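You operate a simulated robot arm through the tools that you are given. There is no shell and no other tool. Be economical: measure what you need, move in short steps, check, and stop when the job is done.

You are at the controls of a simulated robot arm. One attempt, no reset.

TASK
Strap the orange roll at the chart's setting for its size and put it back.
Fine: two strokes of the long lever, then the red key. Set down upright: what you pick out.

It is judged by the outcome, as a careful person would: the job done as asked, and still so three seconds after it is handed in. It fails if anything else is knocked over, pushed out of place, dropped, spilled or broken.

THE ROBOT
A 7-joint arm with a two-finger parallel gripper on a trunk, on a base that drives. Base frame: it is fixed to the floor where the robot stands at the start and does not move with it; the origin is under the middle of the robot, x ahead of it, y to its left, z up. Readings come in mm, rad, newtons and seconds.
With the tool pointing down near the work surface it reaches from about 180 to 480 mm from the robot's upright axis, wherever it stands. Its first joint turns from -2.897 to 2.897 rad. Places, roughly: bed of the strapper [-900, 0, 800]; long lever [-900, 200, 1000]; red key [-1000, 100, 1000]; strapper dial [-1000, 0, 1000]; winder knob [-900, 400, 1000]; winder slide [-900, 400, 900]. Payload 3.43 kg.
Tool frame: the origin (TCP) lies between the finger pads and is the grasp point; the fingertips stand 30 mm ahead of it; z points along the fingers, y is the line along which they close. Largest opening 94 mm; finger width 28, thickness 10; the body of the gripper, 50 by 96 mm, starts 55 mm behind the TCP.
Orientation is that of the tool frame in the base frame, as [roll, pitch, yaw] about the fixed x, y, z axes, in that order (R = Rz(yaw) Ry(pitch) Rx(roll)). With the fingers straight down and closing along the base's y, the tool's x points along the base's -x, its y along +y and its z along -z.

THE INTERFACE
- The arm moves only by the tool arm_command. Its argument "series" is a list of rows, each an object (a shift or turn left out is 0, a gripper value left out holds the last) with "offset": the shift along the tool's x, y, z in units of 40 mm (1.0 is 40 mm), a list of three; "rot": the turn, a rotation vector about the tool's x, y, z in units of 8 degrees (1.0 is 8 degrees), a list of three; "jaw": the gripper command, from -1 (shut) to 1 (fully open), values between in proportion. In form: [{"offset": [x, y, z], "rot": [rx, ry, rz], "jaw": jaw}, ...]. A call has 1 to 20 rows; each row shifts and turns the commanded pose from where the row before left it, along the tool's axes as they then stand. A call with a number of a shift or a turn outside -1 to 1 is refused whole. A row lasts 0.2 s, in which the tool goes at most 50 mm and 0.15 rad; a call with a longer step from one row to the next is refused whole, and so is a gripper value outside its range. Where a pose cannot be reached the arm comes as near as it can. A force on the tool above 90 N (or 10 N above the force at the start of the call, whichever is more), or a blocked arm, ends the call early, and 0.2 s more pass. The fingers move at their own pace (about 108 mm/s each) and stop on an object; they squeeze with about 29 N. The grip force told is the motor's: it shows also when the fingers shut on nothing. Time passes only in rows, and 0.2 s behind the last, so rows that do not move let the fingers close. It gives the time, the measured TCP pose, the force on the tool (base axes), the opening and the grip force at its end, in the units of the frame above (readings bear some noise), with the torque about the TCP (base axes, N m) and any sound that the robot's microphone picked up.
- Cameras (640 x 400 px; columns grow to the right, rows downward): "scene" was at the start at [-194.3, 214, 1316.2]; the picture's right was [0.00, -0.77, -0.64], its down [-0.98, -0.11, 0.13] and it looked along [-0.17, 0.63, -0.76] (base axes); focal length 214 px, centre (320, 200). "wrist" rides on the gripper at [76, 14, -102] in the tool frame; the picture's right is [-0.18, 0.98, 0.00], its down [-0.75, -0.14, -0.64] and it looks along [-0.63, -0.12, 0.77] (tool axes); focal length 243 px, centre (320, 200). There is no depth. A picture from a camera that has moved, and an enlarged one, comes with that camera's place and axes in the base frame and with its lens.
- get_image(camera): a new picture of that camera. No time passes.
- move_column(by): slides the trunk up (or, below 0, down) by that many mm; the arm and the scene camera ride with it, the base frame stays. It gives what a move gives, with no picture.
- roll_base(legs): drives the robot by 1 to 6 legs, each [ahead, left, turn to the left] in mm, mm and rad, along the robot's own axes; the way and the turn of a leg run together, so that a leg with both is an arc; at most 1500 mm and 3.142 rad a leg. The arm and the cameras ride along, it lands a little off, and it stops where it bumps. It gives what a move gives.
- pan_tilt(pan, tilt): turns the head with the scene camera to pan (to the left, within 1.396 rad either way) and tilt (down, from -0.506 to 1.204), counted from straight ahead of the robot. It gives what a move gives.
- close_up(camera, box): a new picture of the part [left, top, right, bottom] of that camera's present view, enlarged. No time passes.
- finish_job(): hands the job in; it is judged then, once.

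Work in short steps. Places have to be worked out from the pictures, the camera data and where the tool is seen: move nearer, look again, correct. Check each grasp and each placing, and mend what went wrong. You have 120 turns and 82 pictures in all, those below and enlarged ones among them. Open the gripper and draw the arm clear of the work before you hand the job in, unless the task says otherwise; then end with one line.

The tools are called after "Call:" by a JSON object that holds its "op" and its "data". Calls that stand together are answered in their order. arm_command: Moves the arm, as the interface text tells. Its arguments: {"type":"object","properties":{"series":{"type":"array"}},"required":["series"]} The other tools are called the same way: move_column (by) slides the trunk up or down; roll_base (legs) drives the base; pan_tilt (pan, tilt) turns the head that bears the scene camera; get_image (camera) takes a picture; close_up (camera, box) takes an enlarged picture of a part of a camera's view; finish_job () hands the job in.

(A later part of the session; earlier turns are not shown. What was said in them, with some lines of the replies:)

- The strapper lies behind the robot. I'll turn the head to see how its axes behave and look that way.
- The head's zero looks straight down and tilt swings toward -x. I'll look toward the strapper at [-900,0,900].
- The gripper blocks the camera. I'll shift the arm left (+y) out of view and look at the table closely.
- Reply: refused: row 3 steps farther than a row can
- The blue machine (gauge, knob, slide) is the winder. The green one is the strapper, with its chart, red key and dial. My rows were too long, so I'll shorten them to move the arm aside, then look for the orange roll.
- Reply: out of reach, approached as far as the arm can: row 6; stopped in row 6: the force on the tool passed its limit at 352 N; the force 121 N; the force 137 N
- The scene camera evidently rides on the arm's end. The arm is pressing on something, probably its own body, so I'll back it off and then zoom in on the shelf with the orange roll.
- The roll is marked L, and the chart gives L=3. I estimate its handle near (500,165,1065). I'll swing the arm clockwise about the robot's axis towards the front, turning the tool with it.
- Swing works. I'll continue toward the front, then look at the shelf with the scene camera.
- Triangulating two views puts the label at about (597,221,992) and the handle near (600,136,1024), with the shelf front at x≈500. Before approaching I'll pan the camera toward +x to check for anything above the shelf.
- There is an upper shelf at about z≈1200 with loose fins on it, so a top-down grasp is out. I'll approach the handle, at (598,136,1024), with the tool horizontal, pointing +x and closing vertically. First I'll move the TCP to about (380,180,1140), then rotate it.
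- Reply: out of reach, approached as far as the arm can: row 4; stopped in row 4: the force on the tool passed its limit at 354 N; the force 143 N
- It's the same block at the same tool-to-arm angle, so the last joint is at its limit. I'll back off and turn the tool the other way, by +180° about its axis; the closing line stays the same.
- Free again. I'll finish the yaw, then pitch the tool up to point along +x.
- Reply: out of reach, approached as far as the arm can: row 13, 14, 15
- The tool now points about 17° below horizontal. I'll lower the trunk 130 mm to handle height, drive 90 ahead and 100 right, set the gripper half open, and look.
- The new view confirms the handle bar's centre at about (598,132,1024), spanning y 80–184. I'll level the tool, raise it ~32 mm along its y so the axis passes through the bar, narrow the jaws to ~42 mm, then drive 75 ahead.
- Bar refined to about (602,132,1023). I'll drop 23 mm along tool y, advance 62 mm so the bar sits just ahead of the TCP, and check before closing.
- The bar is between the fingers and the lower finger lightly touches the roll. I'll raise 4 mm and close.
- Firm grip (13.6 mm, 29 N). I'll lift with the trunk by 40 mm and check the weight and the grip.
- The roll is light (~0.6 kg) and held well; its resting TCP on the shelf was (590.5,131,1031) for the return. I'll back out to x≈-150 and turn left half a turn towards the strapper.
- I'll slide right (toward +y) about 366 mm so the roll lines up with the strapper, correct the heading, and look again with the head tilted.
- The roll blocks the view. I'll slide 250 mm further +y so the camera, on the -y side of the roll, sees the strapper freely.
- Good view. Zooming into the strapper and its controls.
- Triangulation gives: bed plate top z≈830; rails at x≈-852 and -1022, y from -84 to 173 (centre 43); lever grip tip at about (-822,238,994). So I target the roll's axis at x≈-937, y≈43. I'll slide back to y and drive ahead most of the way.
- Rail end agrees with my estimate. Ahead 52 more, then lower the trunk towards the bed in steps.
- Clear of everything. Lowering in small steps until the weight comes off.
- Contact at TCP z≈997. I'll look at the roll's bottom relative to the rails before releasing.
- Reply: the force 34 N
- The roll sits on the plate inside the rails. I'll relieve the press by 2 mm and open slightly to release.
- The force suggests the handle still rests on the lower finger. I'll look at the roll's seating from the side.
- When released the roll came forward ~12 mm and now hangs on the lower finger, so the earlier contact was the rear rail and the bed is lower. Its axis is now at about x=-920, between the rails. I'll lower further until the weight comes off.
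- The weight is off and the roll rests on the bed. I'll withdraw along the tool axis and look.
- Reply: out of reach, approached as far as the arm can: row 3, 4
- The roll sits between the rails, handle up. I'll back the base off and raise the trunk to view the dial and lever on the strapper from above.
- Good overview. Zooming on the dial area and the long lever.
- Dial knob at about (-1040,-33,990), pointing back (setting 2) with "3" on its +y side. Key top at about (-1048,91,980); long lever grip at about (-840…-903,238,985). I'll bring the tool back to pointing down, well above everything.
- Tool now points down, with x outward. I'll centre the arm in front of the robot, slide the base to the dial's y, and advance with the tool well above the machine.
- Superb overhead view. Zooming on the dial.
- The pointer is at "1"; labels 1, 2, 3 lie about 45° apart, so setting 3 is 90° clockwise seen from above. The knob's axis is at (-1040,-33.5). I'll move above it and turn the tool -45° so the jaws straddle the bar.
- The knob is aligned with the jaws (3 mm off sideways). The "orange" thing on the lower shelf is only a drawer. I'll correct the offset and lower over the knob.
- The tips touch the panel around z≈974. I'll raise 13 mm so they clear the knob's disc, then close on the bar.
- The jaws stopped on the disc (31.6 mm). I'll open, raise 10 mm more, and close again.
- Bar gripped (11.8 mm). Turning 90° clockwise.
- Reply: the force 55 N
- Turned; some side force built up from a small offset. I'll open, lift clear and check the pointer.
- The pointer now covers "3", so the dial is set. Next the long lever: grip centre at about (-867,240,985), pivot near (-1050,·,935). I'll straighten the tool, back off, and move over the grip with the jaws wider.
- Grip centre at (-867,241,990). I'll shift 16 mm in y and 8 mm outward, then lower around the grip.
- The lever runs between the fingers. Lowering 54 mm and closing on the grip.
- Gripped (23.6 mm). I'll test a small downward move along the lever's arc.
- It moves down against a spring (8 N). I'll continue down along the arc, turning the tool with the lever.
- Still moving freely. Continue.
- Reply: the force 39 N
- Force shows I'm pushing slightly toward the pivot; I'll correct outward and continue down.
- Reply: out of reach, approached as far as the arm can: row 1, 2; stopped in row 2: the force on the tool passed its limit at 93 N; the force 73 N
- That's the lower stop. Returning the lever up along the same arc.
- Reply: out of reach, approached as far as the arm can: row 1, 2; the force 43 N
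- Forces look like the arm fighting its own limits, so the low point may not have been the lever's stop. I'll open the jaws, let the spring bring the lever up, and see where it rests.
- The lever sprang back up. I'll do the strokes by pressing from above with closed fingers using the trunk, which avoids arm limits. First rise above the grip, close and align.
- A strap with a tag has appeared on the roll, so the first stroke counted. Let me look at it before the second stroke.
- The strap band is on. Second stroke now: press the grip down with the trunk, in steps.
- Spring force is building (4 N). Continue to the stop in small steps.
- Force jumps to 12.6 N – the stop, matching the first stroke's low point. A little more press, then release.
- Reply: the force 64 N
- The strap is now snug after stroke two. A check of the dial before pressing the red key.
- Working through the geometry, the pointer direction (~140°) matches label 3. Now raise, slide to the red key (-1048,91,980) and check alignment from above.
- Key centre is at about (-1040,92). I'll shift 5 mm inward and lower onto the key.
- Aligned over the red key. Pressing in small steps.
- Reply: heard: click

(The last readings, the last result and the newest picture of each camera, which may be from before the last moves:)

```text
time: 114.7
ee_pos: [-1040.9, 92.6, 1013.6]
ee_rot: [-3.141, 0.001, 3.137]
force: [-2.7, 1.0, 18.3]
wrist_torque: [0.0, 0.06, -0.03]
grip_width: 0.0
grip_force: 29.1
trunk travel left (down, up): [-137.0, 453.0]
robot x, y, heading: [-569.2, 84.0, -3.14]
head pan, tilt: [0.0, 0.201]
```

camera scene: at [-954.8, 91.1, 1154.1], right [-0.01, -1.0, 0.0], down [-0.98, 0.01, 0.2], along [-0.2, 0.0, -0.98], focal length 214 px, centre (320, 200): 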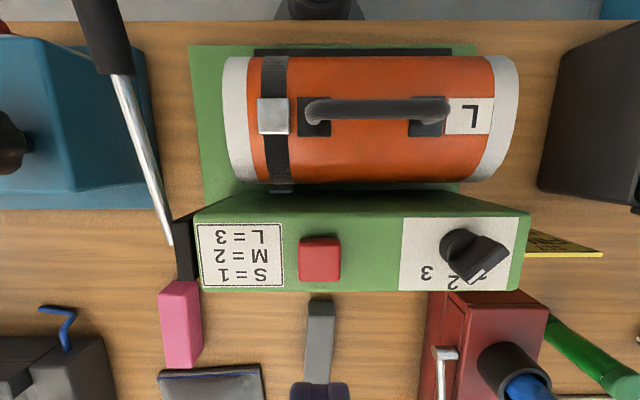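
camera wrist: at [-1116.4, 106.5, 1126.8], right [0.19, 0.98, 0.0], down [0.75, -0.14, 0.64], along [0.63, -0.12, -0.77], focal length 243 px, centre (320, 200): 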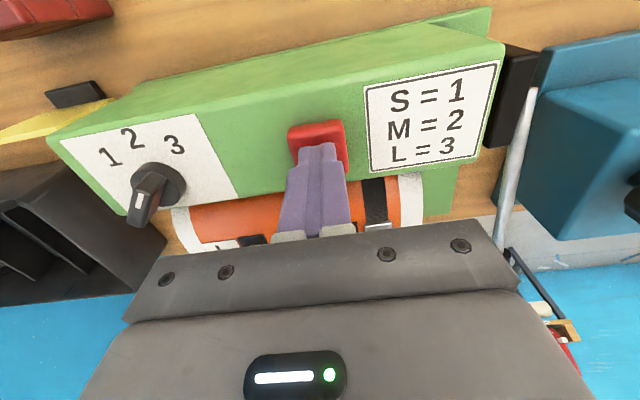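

Heard a click: the key is pressed. I'll lift off and look at the result.

Call:
{"op": "move_column", "data": {"by": 104}}

Call:
{"op": "get_image", "data": {"camera": "scene"}}

Call:
{"op": "close_up", "data": {"camera": "scene", "box": [400, 200, 560, 300]}}

```text
time: 116.0
ee_pos: [-1040.1, 91.9, 1115.9]
ee_rot: [-3.14, 0.001, 3.137]
force: [0.6, 0.5, 0.3]
wrist_torque: [0.02, 0.0, -0.02]
grip_width: 0.2
grip_force: 29.4
trunk travel left (down, up): [-241.0, 349.0]
robot x, y, heading: [-568.2, 89.2, -3.14]
head pan, tilt: [0.0, 0.201]
```

```text
19 pictures are left
camera scene: at [-949.7, 91.9, 1153.8], right [-0.01, -1.0, 0.0], down [-0.98, 0.01, 0.2], along [-0.2, 0.0, -0.98], focal length 214 px, centre (320, 200)
```

scene: 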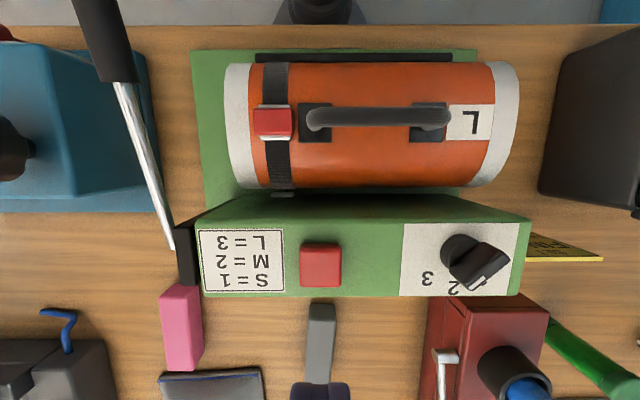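

```text
4.00 times, centred on (480, 250) of scene
camera zoom: at [-949.7, 91.9, 1153.8], right [-0.01, -1.0, 0.0], down [-0.98, 0.01, 0.2], along [-0.2, 0.0, -0.98], focal length 858 px, centre (-320, 0)
```

zoom: 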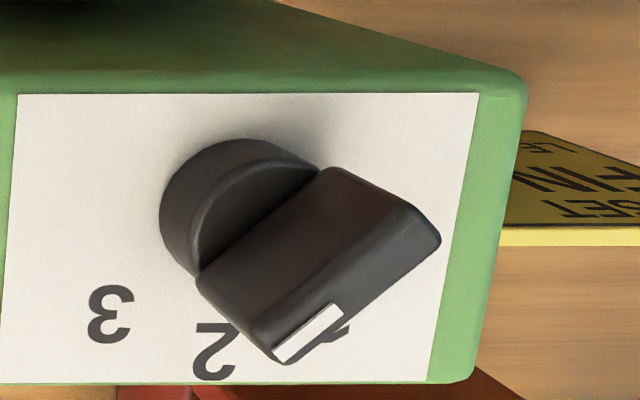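

The tag turned into a red seal and the key clicked, so strapping is done at 3. Now I'll back off and return the tool to the horizontal pose to pick the roll up.

Call:
{"op": "roll_base", "data": {"legs": [[-200, 0, 0]]}}

Call:
{"op": "arm_command", "data": {"series": [{"offset": [-0.48, -0.907, 0], "jaw": -0.1}, {"offset": [-0.48, -0.907, 0]}, {"offset": [-0.48, -0.907, 0]}, {"offset": [-0.48, -0.907, 0]}, {"offset": [-0.48, -0.907, 0]}, {"offset": [-0.48, -0.907, 0]}, {"offset": [-0.48, -0.907, 0]}, {"rot": [0, 0, 0.9375]}, {"rot": [0, 0, 0.9375]}, {"rot": [0, 0, 0.9375]}, {"rot": [0, 0, 0.9375]}, {"rot": [0, 0, 0.9375]}, {"rot": [0, 0, 0.9375]}, {"rot": [0, 0, 0.9375]}, {"rot": [0, 0, 0.9375]}, {"rot": [0, 0, 0.9375]}, {"rot": [0, 0, 0.9375]}, {"rot": [0, 0, 0.9375]}, {"rot": [0, 0, 0.9375]}]}}

Call:
{"op": "arm_command", "data": {"series": [{"rot": [0.906, 0, 0]}, {"rot": [0.906, 0, 0]}, {"rot": [0.906, 0, 0]}, {"rot": [0.906, 0, 0]}, {"rot": [0.906, 0, 0]}, {"rot": [0.906, 0, 0]}, {"rot": [0.906, 0, 0]}, {"rot": [0.906, 0, 0]}, {"rot": [0.906, 0, 0]}, {"rot": [0.906, 0, 0]}]}}

```text
time: 117.6
ee_pos: [-838.1, 92.4, 1117.4]
ee_rot: [-3.141, 0.001, 3.136]
force: [0.7, 0.3, 0.8]
wrist_torque: [0.01, 0.06, 0.02]
grip_width: 0.2
grip_force: 29.2
trunk travel left (down, up): [-241.0, 349.0]
robot x, y, heading: [-367.9, 89.5, -3.139]
head pan, tilt: [0.0, 0.201]
```

```text
time: 121.6
ee_pos: [-707.6, -163.1, 1117.4]
ee_rot: [3.137, 0.001, 1.564]
force: [0.4, 0.5, -0.4]
wrist_torque: [-0.03, 0.0, 0.02]
grip_width: 42.5
grip_force: 0.1
trunk travel left (down, up): [-241.0, 349.0]
robot x, y, heading: [-371.7, 86.9, -3.137]
head pan, tilt: [0.0, 0.201]
```

```text
time: 123.8
ee_pos: [-706.2, -161.7, 1117.2]
ee_rot: [-1.875, 0.003, 1.567]
force: [-0.4, 0.2, 0.1]
wrist_torque: [-0.02, 0.01, -0.02]
grip_width: 42.5
grip_force: 0.1
trunk travel left (down, up): [-241.0, 349.0]
robot x, y, heading: [-371.7, 89.0, -3.136]
head pan, tilt: [0.0, 0.201]
```

Pose recovered. I'll extend slightly, slide to the roll's y, lower the trunk, and take a look at the handle.

Call:
{"op": "arm_command", "data": {"series": [{"offset": [0, 0, 0.6]}, {"offset": [0, 0, 0.65]}]}}

Call:
{"op": "roll_base", "data": {"legs": [[0, -207, 0]]}}

Call:
{"op": "move_column", "data": {"by": -60}}

Call:
{"op": "pan_tilt", "data": {"pan": 0, "tilt": 0.2}}

Call:
{"op": "get_image", "data": {"camera": "scene"}}

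```text
time: 124.4
ee_pos: [-754.1, -162.3, 1101.4]
ee_rot: [-1.879, 0.001, 1.567]
force: [0.1, -0.6, 0.2]
wrist_torque: [0.0, 0.02, -0.01]
grip_width: 42.3
grip_force: 0.0
trunk travel left (down, up): [-241.0, 349.0]
robot x, y, heading: [-372.3, 85.1, -3.134]
head pan, tilt: [0.0, 0.201]
```

```text
time: 126.0
ee_pos: [-754.4, 42.7, 1103.1]
ee_rot: [-1.878, 0.003, 1.563]
force: [-0.8, -0.4, 0.3]
wrist_torque: [0.0, -0.01, -0.01]
grip_width: 42.2
grip_force: 0.0
trunk travel left (down, up): [-241.0, 349.0]
robot x, y, heading: [-368.1, 294.2, -3.134]
head pan, tilt: [0.0, 0.201]
```

```text
time: 127.0
ee_pos: [-755.1, 43.7, 1042.8]
ee_rot: [-1.877, 0.002, 1.565]
force: [0.1, -0.3, 0.5]
wrist_torque: [-0.01, -0.01, -0.01]
grip_width: 42.3
grip_force: 0.0
trunk travel left (down, up): [-181.0, 409.0]
robot x, y, heading: [-367.5, 299.4, -3.137]
head pan, tilt: [0.0, 0.201]
```

```text
time: 127.7
ee_pos: [-754.9, 42.6, 1042.0]
ee_rot: [-1.879, 0.003, 1.565]
force: [0.1, 0.0, -0.1]
wrist_torque: [0.0, -0.03, 0.0]
grip_width: 42.4
grip_force: 0.0
trunk travel left (down, up): [-181.0, 409.0]
robot x, y, heading: [-371.2, 292.8, -3.139]
head pan, tilt: [0.0, 0.201]
```

```text
17 pictures are left
camera scene: at [-721.3, -48.6, 1053.7], right [-0.3, 0.0, 0.95], down [0.2, 0.98, 0.06], along [-0.93, 0.2, -0.3], focal length 214 px, centre (320, 200)
```

scene: 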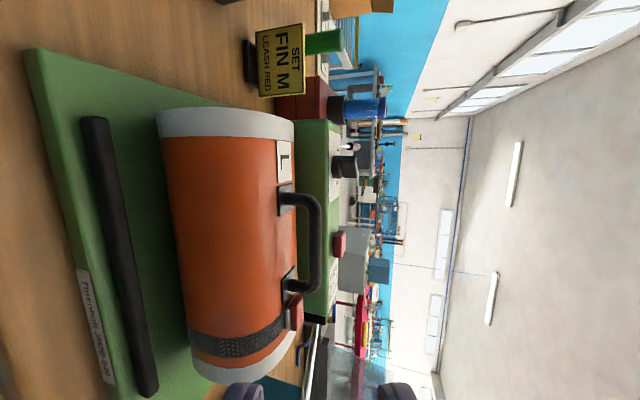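

Bar centre at about (-922,46,981). I'll drive ahead 98 and lower 39 to the pre-grasp, then check.

Call:
{"op": "roll_base", "data": {"legs": [[98, -3, 0]]}}

Call:
{"op": "move_column", "data": {"by": -39}}

Call:
{"op": "get_image", "data": {"camera": "wrist"}}

Call:
{"op": "get_image", "data": {"camera": "scene"}}

```text
time: 128.8
ee_pos: [-854.3, 44.7, 1041.1]
ee_rot: [-1.878, 0.002, 1.567]
force: [-1.0, 0.3, 0.2]
wrist_torque: [0.03, 0.04, 0.01]
grip_width: 42.3
grip_force: 0.0
trunk travel left (down, up): [-181.0, 409.0]
robot x, y, heading: [-469.3, 295.8, -3.138]
head pan, tilt: [0.0, 0.201]
```

```text
time: 129.6
ee_pos: [-853.6, 44.2, 1002.9]
ee_rot: [-1.878, 0.001, 1.566]
force: [0.7, 0.5, -0.1]
wrist_torque: [-0.02, 0.0, -0.01]
grip_width: 42.1
grip_force: 0.0
trunk travel left (down, up): [-142.0, 448.0]
robot x, y, heading: [-468.8, 298.0, -3.139]
head pan, tilt: [0.0, 0.201]
```

```text
16 pictures are left
camera wrist: at [-751.3, 121.0, 1020.1], right [0.3, -0.19, -0.94], down [0.56, -0.76, 0.33], along [-0.77, -0.63, -0.12], focal length 243 px, centre (320, 200)
```

wrist: 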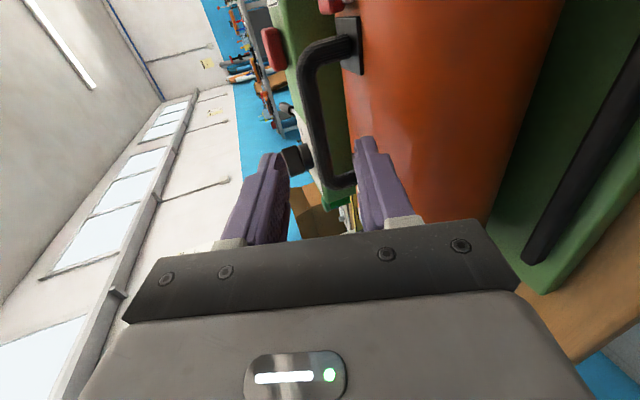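

```text
15 pictures are left
camera scene: at [-820.2, -45.8, 1014.7], right [-0.3, 0.0, 0.95], down [0.2, 0.98, 0.06], along [-0.93, 0.2, -0.3], focal length 214 px, centre (320, 200)
```

scene: 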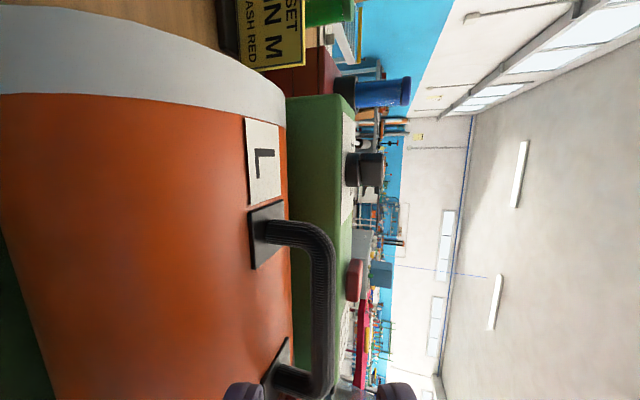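

Axis lines up with the bar. I'll advance 63 mm with a 2 mm lift and close.

Call:
{"op": "arm_command", "data": {"series": [{"offset": [0, -0.05, 0.4]}, {"offset": [0, 0, 0.4]}, {"offset": [0, 0, 0.4]}, {"offset": [0, 0, 0.38]}]}}

Call:
{"op": "get_image", "data": {"camera": "wrist"}}

```text
time: 130.6
ee_pos: [-913.3, 46.1, 988.9]
ee_rot: [-1.871, 0.003, 1.565]
force: [11.7, 0.2, 26.9]
wrist_torque: [0.1, 0.23, 0.0]
grip_width: 29.6
grip_force: 0.0
trunk travel left (down, up): [-142.0, 448.0]
robot x, y, heading: [-466.9, 298.7, -3.136]
head pan, tilt: [0.0, 0.201]
```

```text
14 pictures are left
camera wrist: at [-810.3, 120.8, 1004.8], right [0.29, -0.19, -0.94], down [0.57, -0.76, 0.33], along [-0.77, -0.63, -0.11], focal length 243 px, centre (320, 200)
```

wrist: 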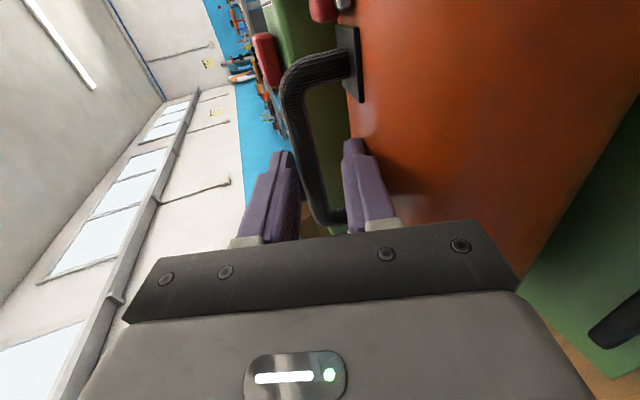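

The lower finger presses on the roll (27 N). I'll raise 6 mm and close.

Call:
{"op": "arm_command", "data": {"series": [{"offset": [0, -0.15, 0], "jaw": -0.4}, {"jaw": -1}, {"jaw": -1}, {"jaw": -1}]}}

Call:
{"op": "get_image", "data": {"camera": "wrist"}}

```text
time: 131.6
ee_pos: [-916.0, 47.0, 992.6]
ee_rot: [-1.877, 0.001, 1.565]
force: [3.0, -0.1, 15.5]
wrist_torque: [0.2, 0.33, -0.1]
grip_width: 13.4
grip_force: 29.2
trunk travel left (down, up): [-142.0, 448.0]
robot x, y, heading: [-469.2, 296.2, -3.14]
head pan, tilt: [0.0, 0.201]
```

```text
13 pictures are left
camera wrist: at [-812.8, 121.6, 1008.7], right [0.29, -0.19, -0.94], down [0.57, -0.76, 0.33], along [-0.77, -0.63, -0.12], focal length 243 px, centre (320, 200)
```

wrist: 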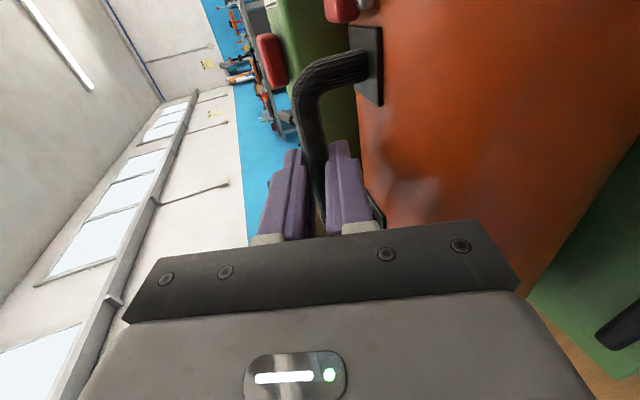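

Gripped. Lift 75 mm and check.

Call:
{"op": "move_column", "data": {"by": 15}}

Call:
{"op": "move_column", "data": {"by": 65}}

Call:
{"op": "get_image", "data": {"camera": "wrist"}}

```text
time: 132.2
ee_pos: [-917.6, 46.5, 1004.6]
ee_rot: [-1.881, 0.0, 1.567]
force: [-0.3, 0.0, -4.6]
wrist_torque: [-0.01, -0.07, 0.01]
grip_width: 13.7
grip_force: 28.7
trunk travel left (down, up): [-157.0, 433.0]
robot x, y, heading: [-468.4, 294.9, -3.141]
head pan, tilt: [0.0, 0.201]
```

```text
time: 133.3
ee_pos: [-916.4, 45.2, 1071.1]
ee_rot: [-1.878, 0.002, 1.564]
force: [-0.2, 0.1, -5.8]
wrist_torque: [0.02, -0.04, -0.01]
grip_width: 13.4
grip_force: 28.3
trunk travel left (down, up): [-222.0, 368.0]
robot x, y, heading: [-468.9, 293.3, -3.138]
head pan, tilt: [0.0, 0.201]
```

```text
12 pictures are left
camera wrist: at [-814.2, 120.9, 1087.7], right [0.3, -0.19, -0.94], down [0.56, -0.76, 0.33], along [-0.77, -0.63, -0.12], focal length 243 px, centre (320, 200)
```

wrist: 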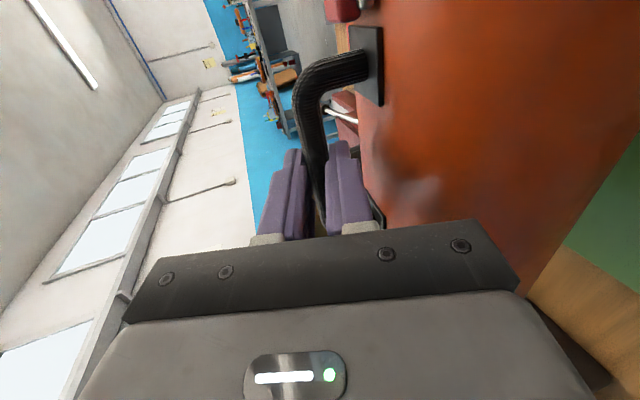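

Lifted as before. I'll retract slightly to the earlier carrying pose, back off to x≈-153, slide to y≈-100 and turn right half a turn, retracing the way I came.

Call:
{"op": "arm_command", "data": {"series": [{"offset": [0.23, 0.085, -0.275]}, {"offset": [0.23, 0.085, -0.275]}]}}

Call:
{"op": "roll_base", "data": {"legs": [[-315, 0, 0], [0, 393, 0]]}}

```text
time: 133.9
ee_pos: [-894.9, 63.8, 1070.1]
ee_rot: [-1.878, 0.002, 1.568]
force: [0.2, 0.0, -5.5]
wrist_torque: [0.06, -0.06, 0.01]
grip_width: 13.6
grip_force: 29.2
trunk travel left (down, up): [-222.0, 368.0]
robot x, y, heading: [-471.3, 297.1, -3.14]
head pan, tilt: [0.0, 0.201]
```

```text
time: 138.1
ee_pos: [-576.3, -328.3, 1071.5]
ee_rot: [-1.88, 0.001, 1.567]
force: [0.4, -0.9, -5.7]
wrist_torque: [0.0, -0.04, -0.02]
grip_width: 13.7
grip_force: 28.8
trunk travel left (down, up): [-222.0, 368.0]
robot x, y, heading: [-151.8, -95.7, -3.138]
head pan, tilt: [0.0, 0.201]
```

Same pose as on the way out. Now turning right by half a turn.

Call:
{"op": "roll_base", "data": {"legs": [[0, 0, -1.571], [0, 0, -1.571]]}}

Call:
{"op": "pan_tilt", "data": {"pan": 0, "tilt": 0}}

Call:
{"op": "get_image", "data": {"camera": "scene"}}

```text
time: 146.1
ee_pos: [271.4, 144.2, 1069.9]
ee_rot: [-1.881, 0.002, -1.562]
force: [-0.7, -0.7, -5.7]
wrist_torque: [0.01, 0.09, -0.03]
grip_width: 13.8
grip_force: 29.2
trunk travel left (down, up): [-222.0, 368.0]
robot x, y, heading: [-147.9, -92.3, 0.013]
head pan, tilt: [0.0, 0.201]
```

```text
time: 146.8
ee_pos: [269.5, 145.8, 1069.6]
ee_rot: [-1.881, 0.001, -1.563]
force: [0.2, 0.3, -5.3]
wrist_torque: [-0.02, 0.05, 0.03]
grip_width: 13.5
grip_force: 29.2
trunk travel left (down, up): [-222.0, 368.0]
robot x, y, heading: [-152.9, -94.3, 0.017]
head pan, tilt: [0.0, 0.0]
```

```text
11 pictures are left
camera scene: at [230.8, 254.5, 1083.1], right [0.3, 0.0, 0.95], down [0.01, -1.0, 0.0], along [0.95, 0.01, -0.3], focal length 214 px, centre (320, 200)
```

scene: 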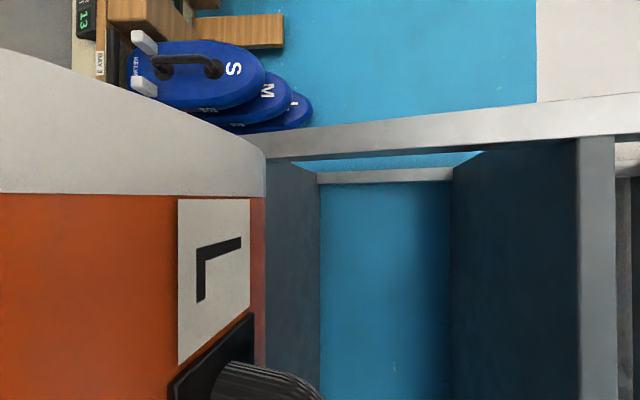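

Heading is off by 0.015. I'll correct it, shift 8 mm right, go ahead 200, and check alignment before entering the shelf.

Call:
{"op": "roll_base", "data": {"legs": [[0, -8, -0.015], [200, 0, 0]]}}

Call:
{"op": "get_image", "data": {"camera": "scene"}}

```text
time: 148.7
ee_pos: [474.7, 130.2, 1069.7]
ee_rot: [-1.88, 0.002, -1.577]
force: [-0.7, -0.7, -5.7]
wrist_torque: [-0.04, 0.03, 0.0]
grip_width: 13.4
grip_force: 29.1
trunk travel left (down, up): [-222.0, 368.0]
robot x, y, heading: [44.8, -99.0, 0.001]
head pan, tilt: [0.0, 0.0]
```

```text
10 pictures are left
camera scene: at [436.7, 240.0, 1082.8], right [0.3, 0.0, 0.95], down [-0.01, -1.0, 0.0], along [0.95, -0.01, -0.3], focal length 214 px, centre (320, 200)
```

scene: 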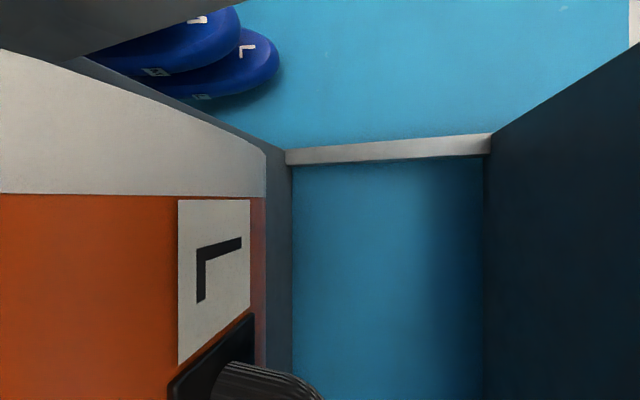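

Aligned (y=130). Driving in the remaining 115 mm, then lowering close to the shelf.

Call:
{"op": "roll_base", "data": {"legs": [[115, 0, 0]]}}

Call:
{"op": "move_column", "data": {"by": -30}}

Call:
{"op": "move_column", "data": {"by": -6}}

```text
time: 149.9
ee_pos: [589.8, 128.0, 1069.3]
ee_rot: [-1.879, 0.002, -1.579]
force: [0.8, -0.6, -5.6]
wrist_torque: [-0.03, 0.04, -0.02]
grip_width: 13.3
grip_force: 28.9
trunk travel left (down, up): [-222.0, 368.0]
robot x, y, heading: [164.7, -102.9, -0.005]
head pan, tilt: [0.0, 0.0]
```

```text
time: 150.7
ee_pos: [590.6, 128.7, 1040.7]
ee_rot: [-1.88, 0.001, -1.579]
force: [0.7, 0.6, -4.9]
wrist_torque: [-0.03, 0.06, 0.0]
grip_width: 13.5
grip_force: 29.3
trunk travel left (down, up): [-192.0, 398.0]
robot x, y, heading: [163.7, -103.0, 0.001]
head pan, tilt: [0.0, 0.0]
```

```text
time: 151.2
ee_pos: [590.6, 130.5, 1034.1]
ee_rot: [-1.88, 0.001, -1.579]
force: [0.5, 0.5, -5.6]
wrist_torque: [0.0, 0.07, 0.01]
grip_width: 13.6
grip_force: 28.8
trunk travel left (down, up): [-186.0, 404.0]
robot x, y, heading: [163.1, -103.7, -0.001]
head pan, tilt: [0.0, 0.0]
```

Still hanging at z 1034. Lowering 2–3 mm at a time until the shelf takes the weight.

Call:
{"op": "move_column", "data": {"by": -3}}

Call:
{"op": "move_column", "data": {"by": -2}}

```text
time: 151.8
ee_pos: [590.7, 130.2, 1030.3]
ee_rot: [-1.88, 0.003, -1.58]
force: [0.5, -0.7, -5.2]
wrist_torque: [-0.05, 0.09, -0.01]
grip_width: 13.5
grip_force: 28.9
trunk travel left (down, up): [-183.0, 408.0]
robot x, y, heading: [162.1, -101.0, 0.001]
head pan, tilt: [0.0, 0.0]
```

```text
time: 152.3
ee_pos: [588.6, 129.4, 1031.5]
ee_rot: [-1.876, 0.001, -1.581]
force: [-3.1, 1.2, 8.9]
wrist_torque: [-0.25, -0.28, -0.19]
grip_width: 13.6
grip_force: 29.1
trunk travel left (down, up): [-181.0, 410.0]
robot x, y, heading: [160.2, -103.6, -0.001]
head pan, tilt: [0.0, 0.0]
```

Shelf contact at the original height. I'll open modestly (~31 mm) and check.

Call:
{"op": "arm_command", "data": {"series": [{"jaw": -0.6}, {"jaw": -0.35}, {"jaw": -0.35}]}}

Call:
{"op": "get_image", "data": {"camera": "wrist"}}

```text
time: 153.1
ee_pos: [589.6, 129.1, 1029.8]
ee_rot: [-1.879, 0.002, -1.581]
force: [0.0, 0.8, 0.3]
wrist_torque: [0.02, -0.03, -0.03]
grip_width: 30.4
grip_force: 0.0
trunk travel left (down, up): [-181.0, 410.0]
robot x, y, heading: [161.6, -103.2, -0.001]
head pan, tilt: [0.0, 0.0]
```

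```text
9 pictures are left
camera wrist: at [487.1, 53.8, 1046.7], right [-0.3, 0.19, -0.94], down [-0.56, 0.76, 0.33], along [0.77, 0.62, -0.12], focal length 243 px, centre (320, 200)
```

wrist: 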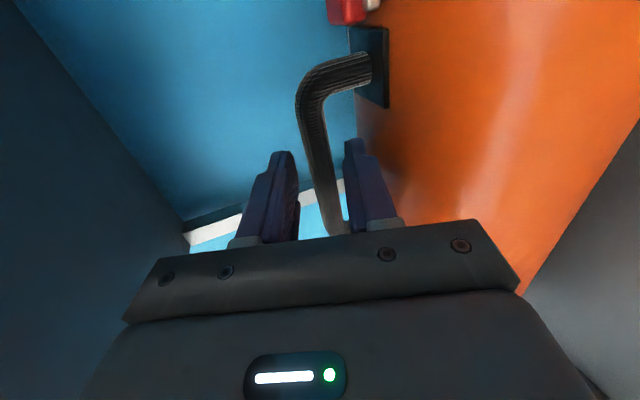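

Released, no load on the tool. Withdrawing along the tool axis, then backing the base off.

Call:
{"op": "arm_command", "data": {"series": [{"offset": [0, 0, -0.4]}, {"offset": [0, 0, -0.5]}, {"offset": [0, 0, -0.4]}]}}

Call:
{"op": "roll_base", "data": {"legs": [[-200, 0, 0]]}}

Call:
{"op": "get_image", "data": {"camera": "scene"}}

```text
time: 153.9
ee_pos: [541.0, 129.7, 1045.8]
ee_rot: [-1.879, 0.001, -1.579]
force: [0.3, 0.0, 1.2]
wrist_torque: [-0.02, 0.0, 0.03]
grip_width: 30.6
grip_force: 0.1
trunk travel left (down, up): [-181.0, 410.0]
robot x, y, heading: [164.4, -104.1, 0.001]
head pan, tilt: [0.0, 0.0]
```

```text
time: 155.5
ee_pos: [341.7, 128.9, 1045.3]
ee_rot: [-1.878, 0.001, -1.579]
force: [0.8, -0.4, 0.1]
wrist_torque: [-0.01, -0.01, 0.02]
grip_width: 30.6
grip_force: 0.0
trunk travel left (down, up): [-181.0, 410.0]
robot x, y, heading: [-34.7, -101.3, 0.001]
head pan, tilt: [0.0, 0.0]
```

```text
8 pictures are left
camera scene: at [303.3, 240.3, 1058.4], right [0.3, 0.0, 0.95], down [-0.01, -1.0, 0.0], along [0.95, -0.01, -0.3], focal length 214 px, centre (320, 200)
```

scene: 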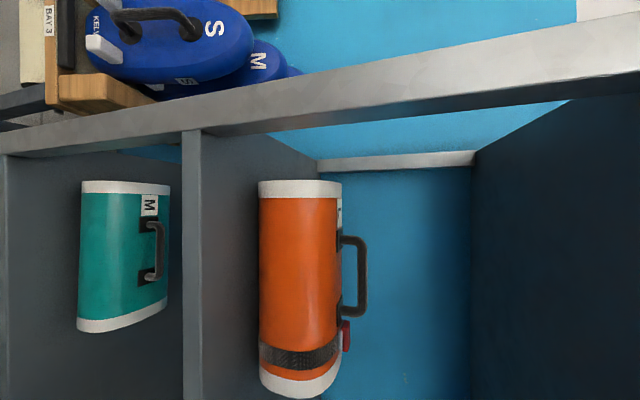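

The roll is back on its shelf, upright, strapped and sealed. I'll open the gripper fully with the arm clear and let a second pass to confirm nothing moves.

Call:
{"op": "arm_command", "data": {"series": [{"jaw": 1}, {"jaw": 1}, {"jaw": 1}, {"jaw": 1}, {"jaw": 1}]}}

Call:
{"op": "get_image", "data": {"camera": "scene"}}

```text
time: 156.7
ee_pos: [341.3, 129.0, 1045.3]
ee_rot: [-1.879, 0.004, -1.581]
force: [-0.1, 0.3, -0.6]
wrist_torque: [-0.02, 0.01, -0.01]
grip_width: 94.2
grip_force: 0.0
trunk travel left (down, up): [-181.0, 410.0]
robot x, y, heading: [-35.6, -105.1, -0.001]
head pan, tilt: [0.0, 0.0]
```

```text
7 pictures are left
camera scene: at [303.6, 240.3, 1058.2], right [0.3, 0.0, 0.95], down [-0.01, -1.0, 0.0], along [0.95, -0.01, -0.3], focal length 214 px, centre (320, 200)
```

scene: 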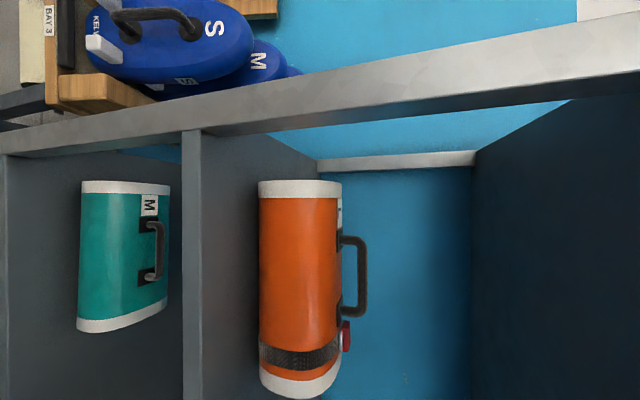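

The roll is stable and the arm is clear, so I'm handing the job in.

Call:
{"op": "finish_job", "data": {}}

```text
The job is handed in.
```

The orange L roll was strapped at setting 3 (two long-lever strokes, then the red key) and put back upright in its place on the shelf.
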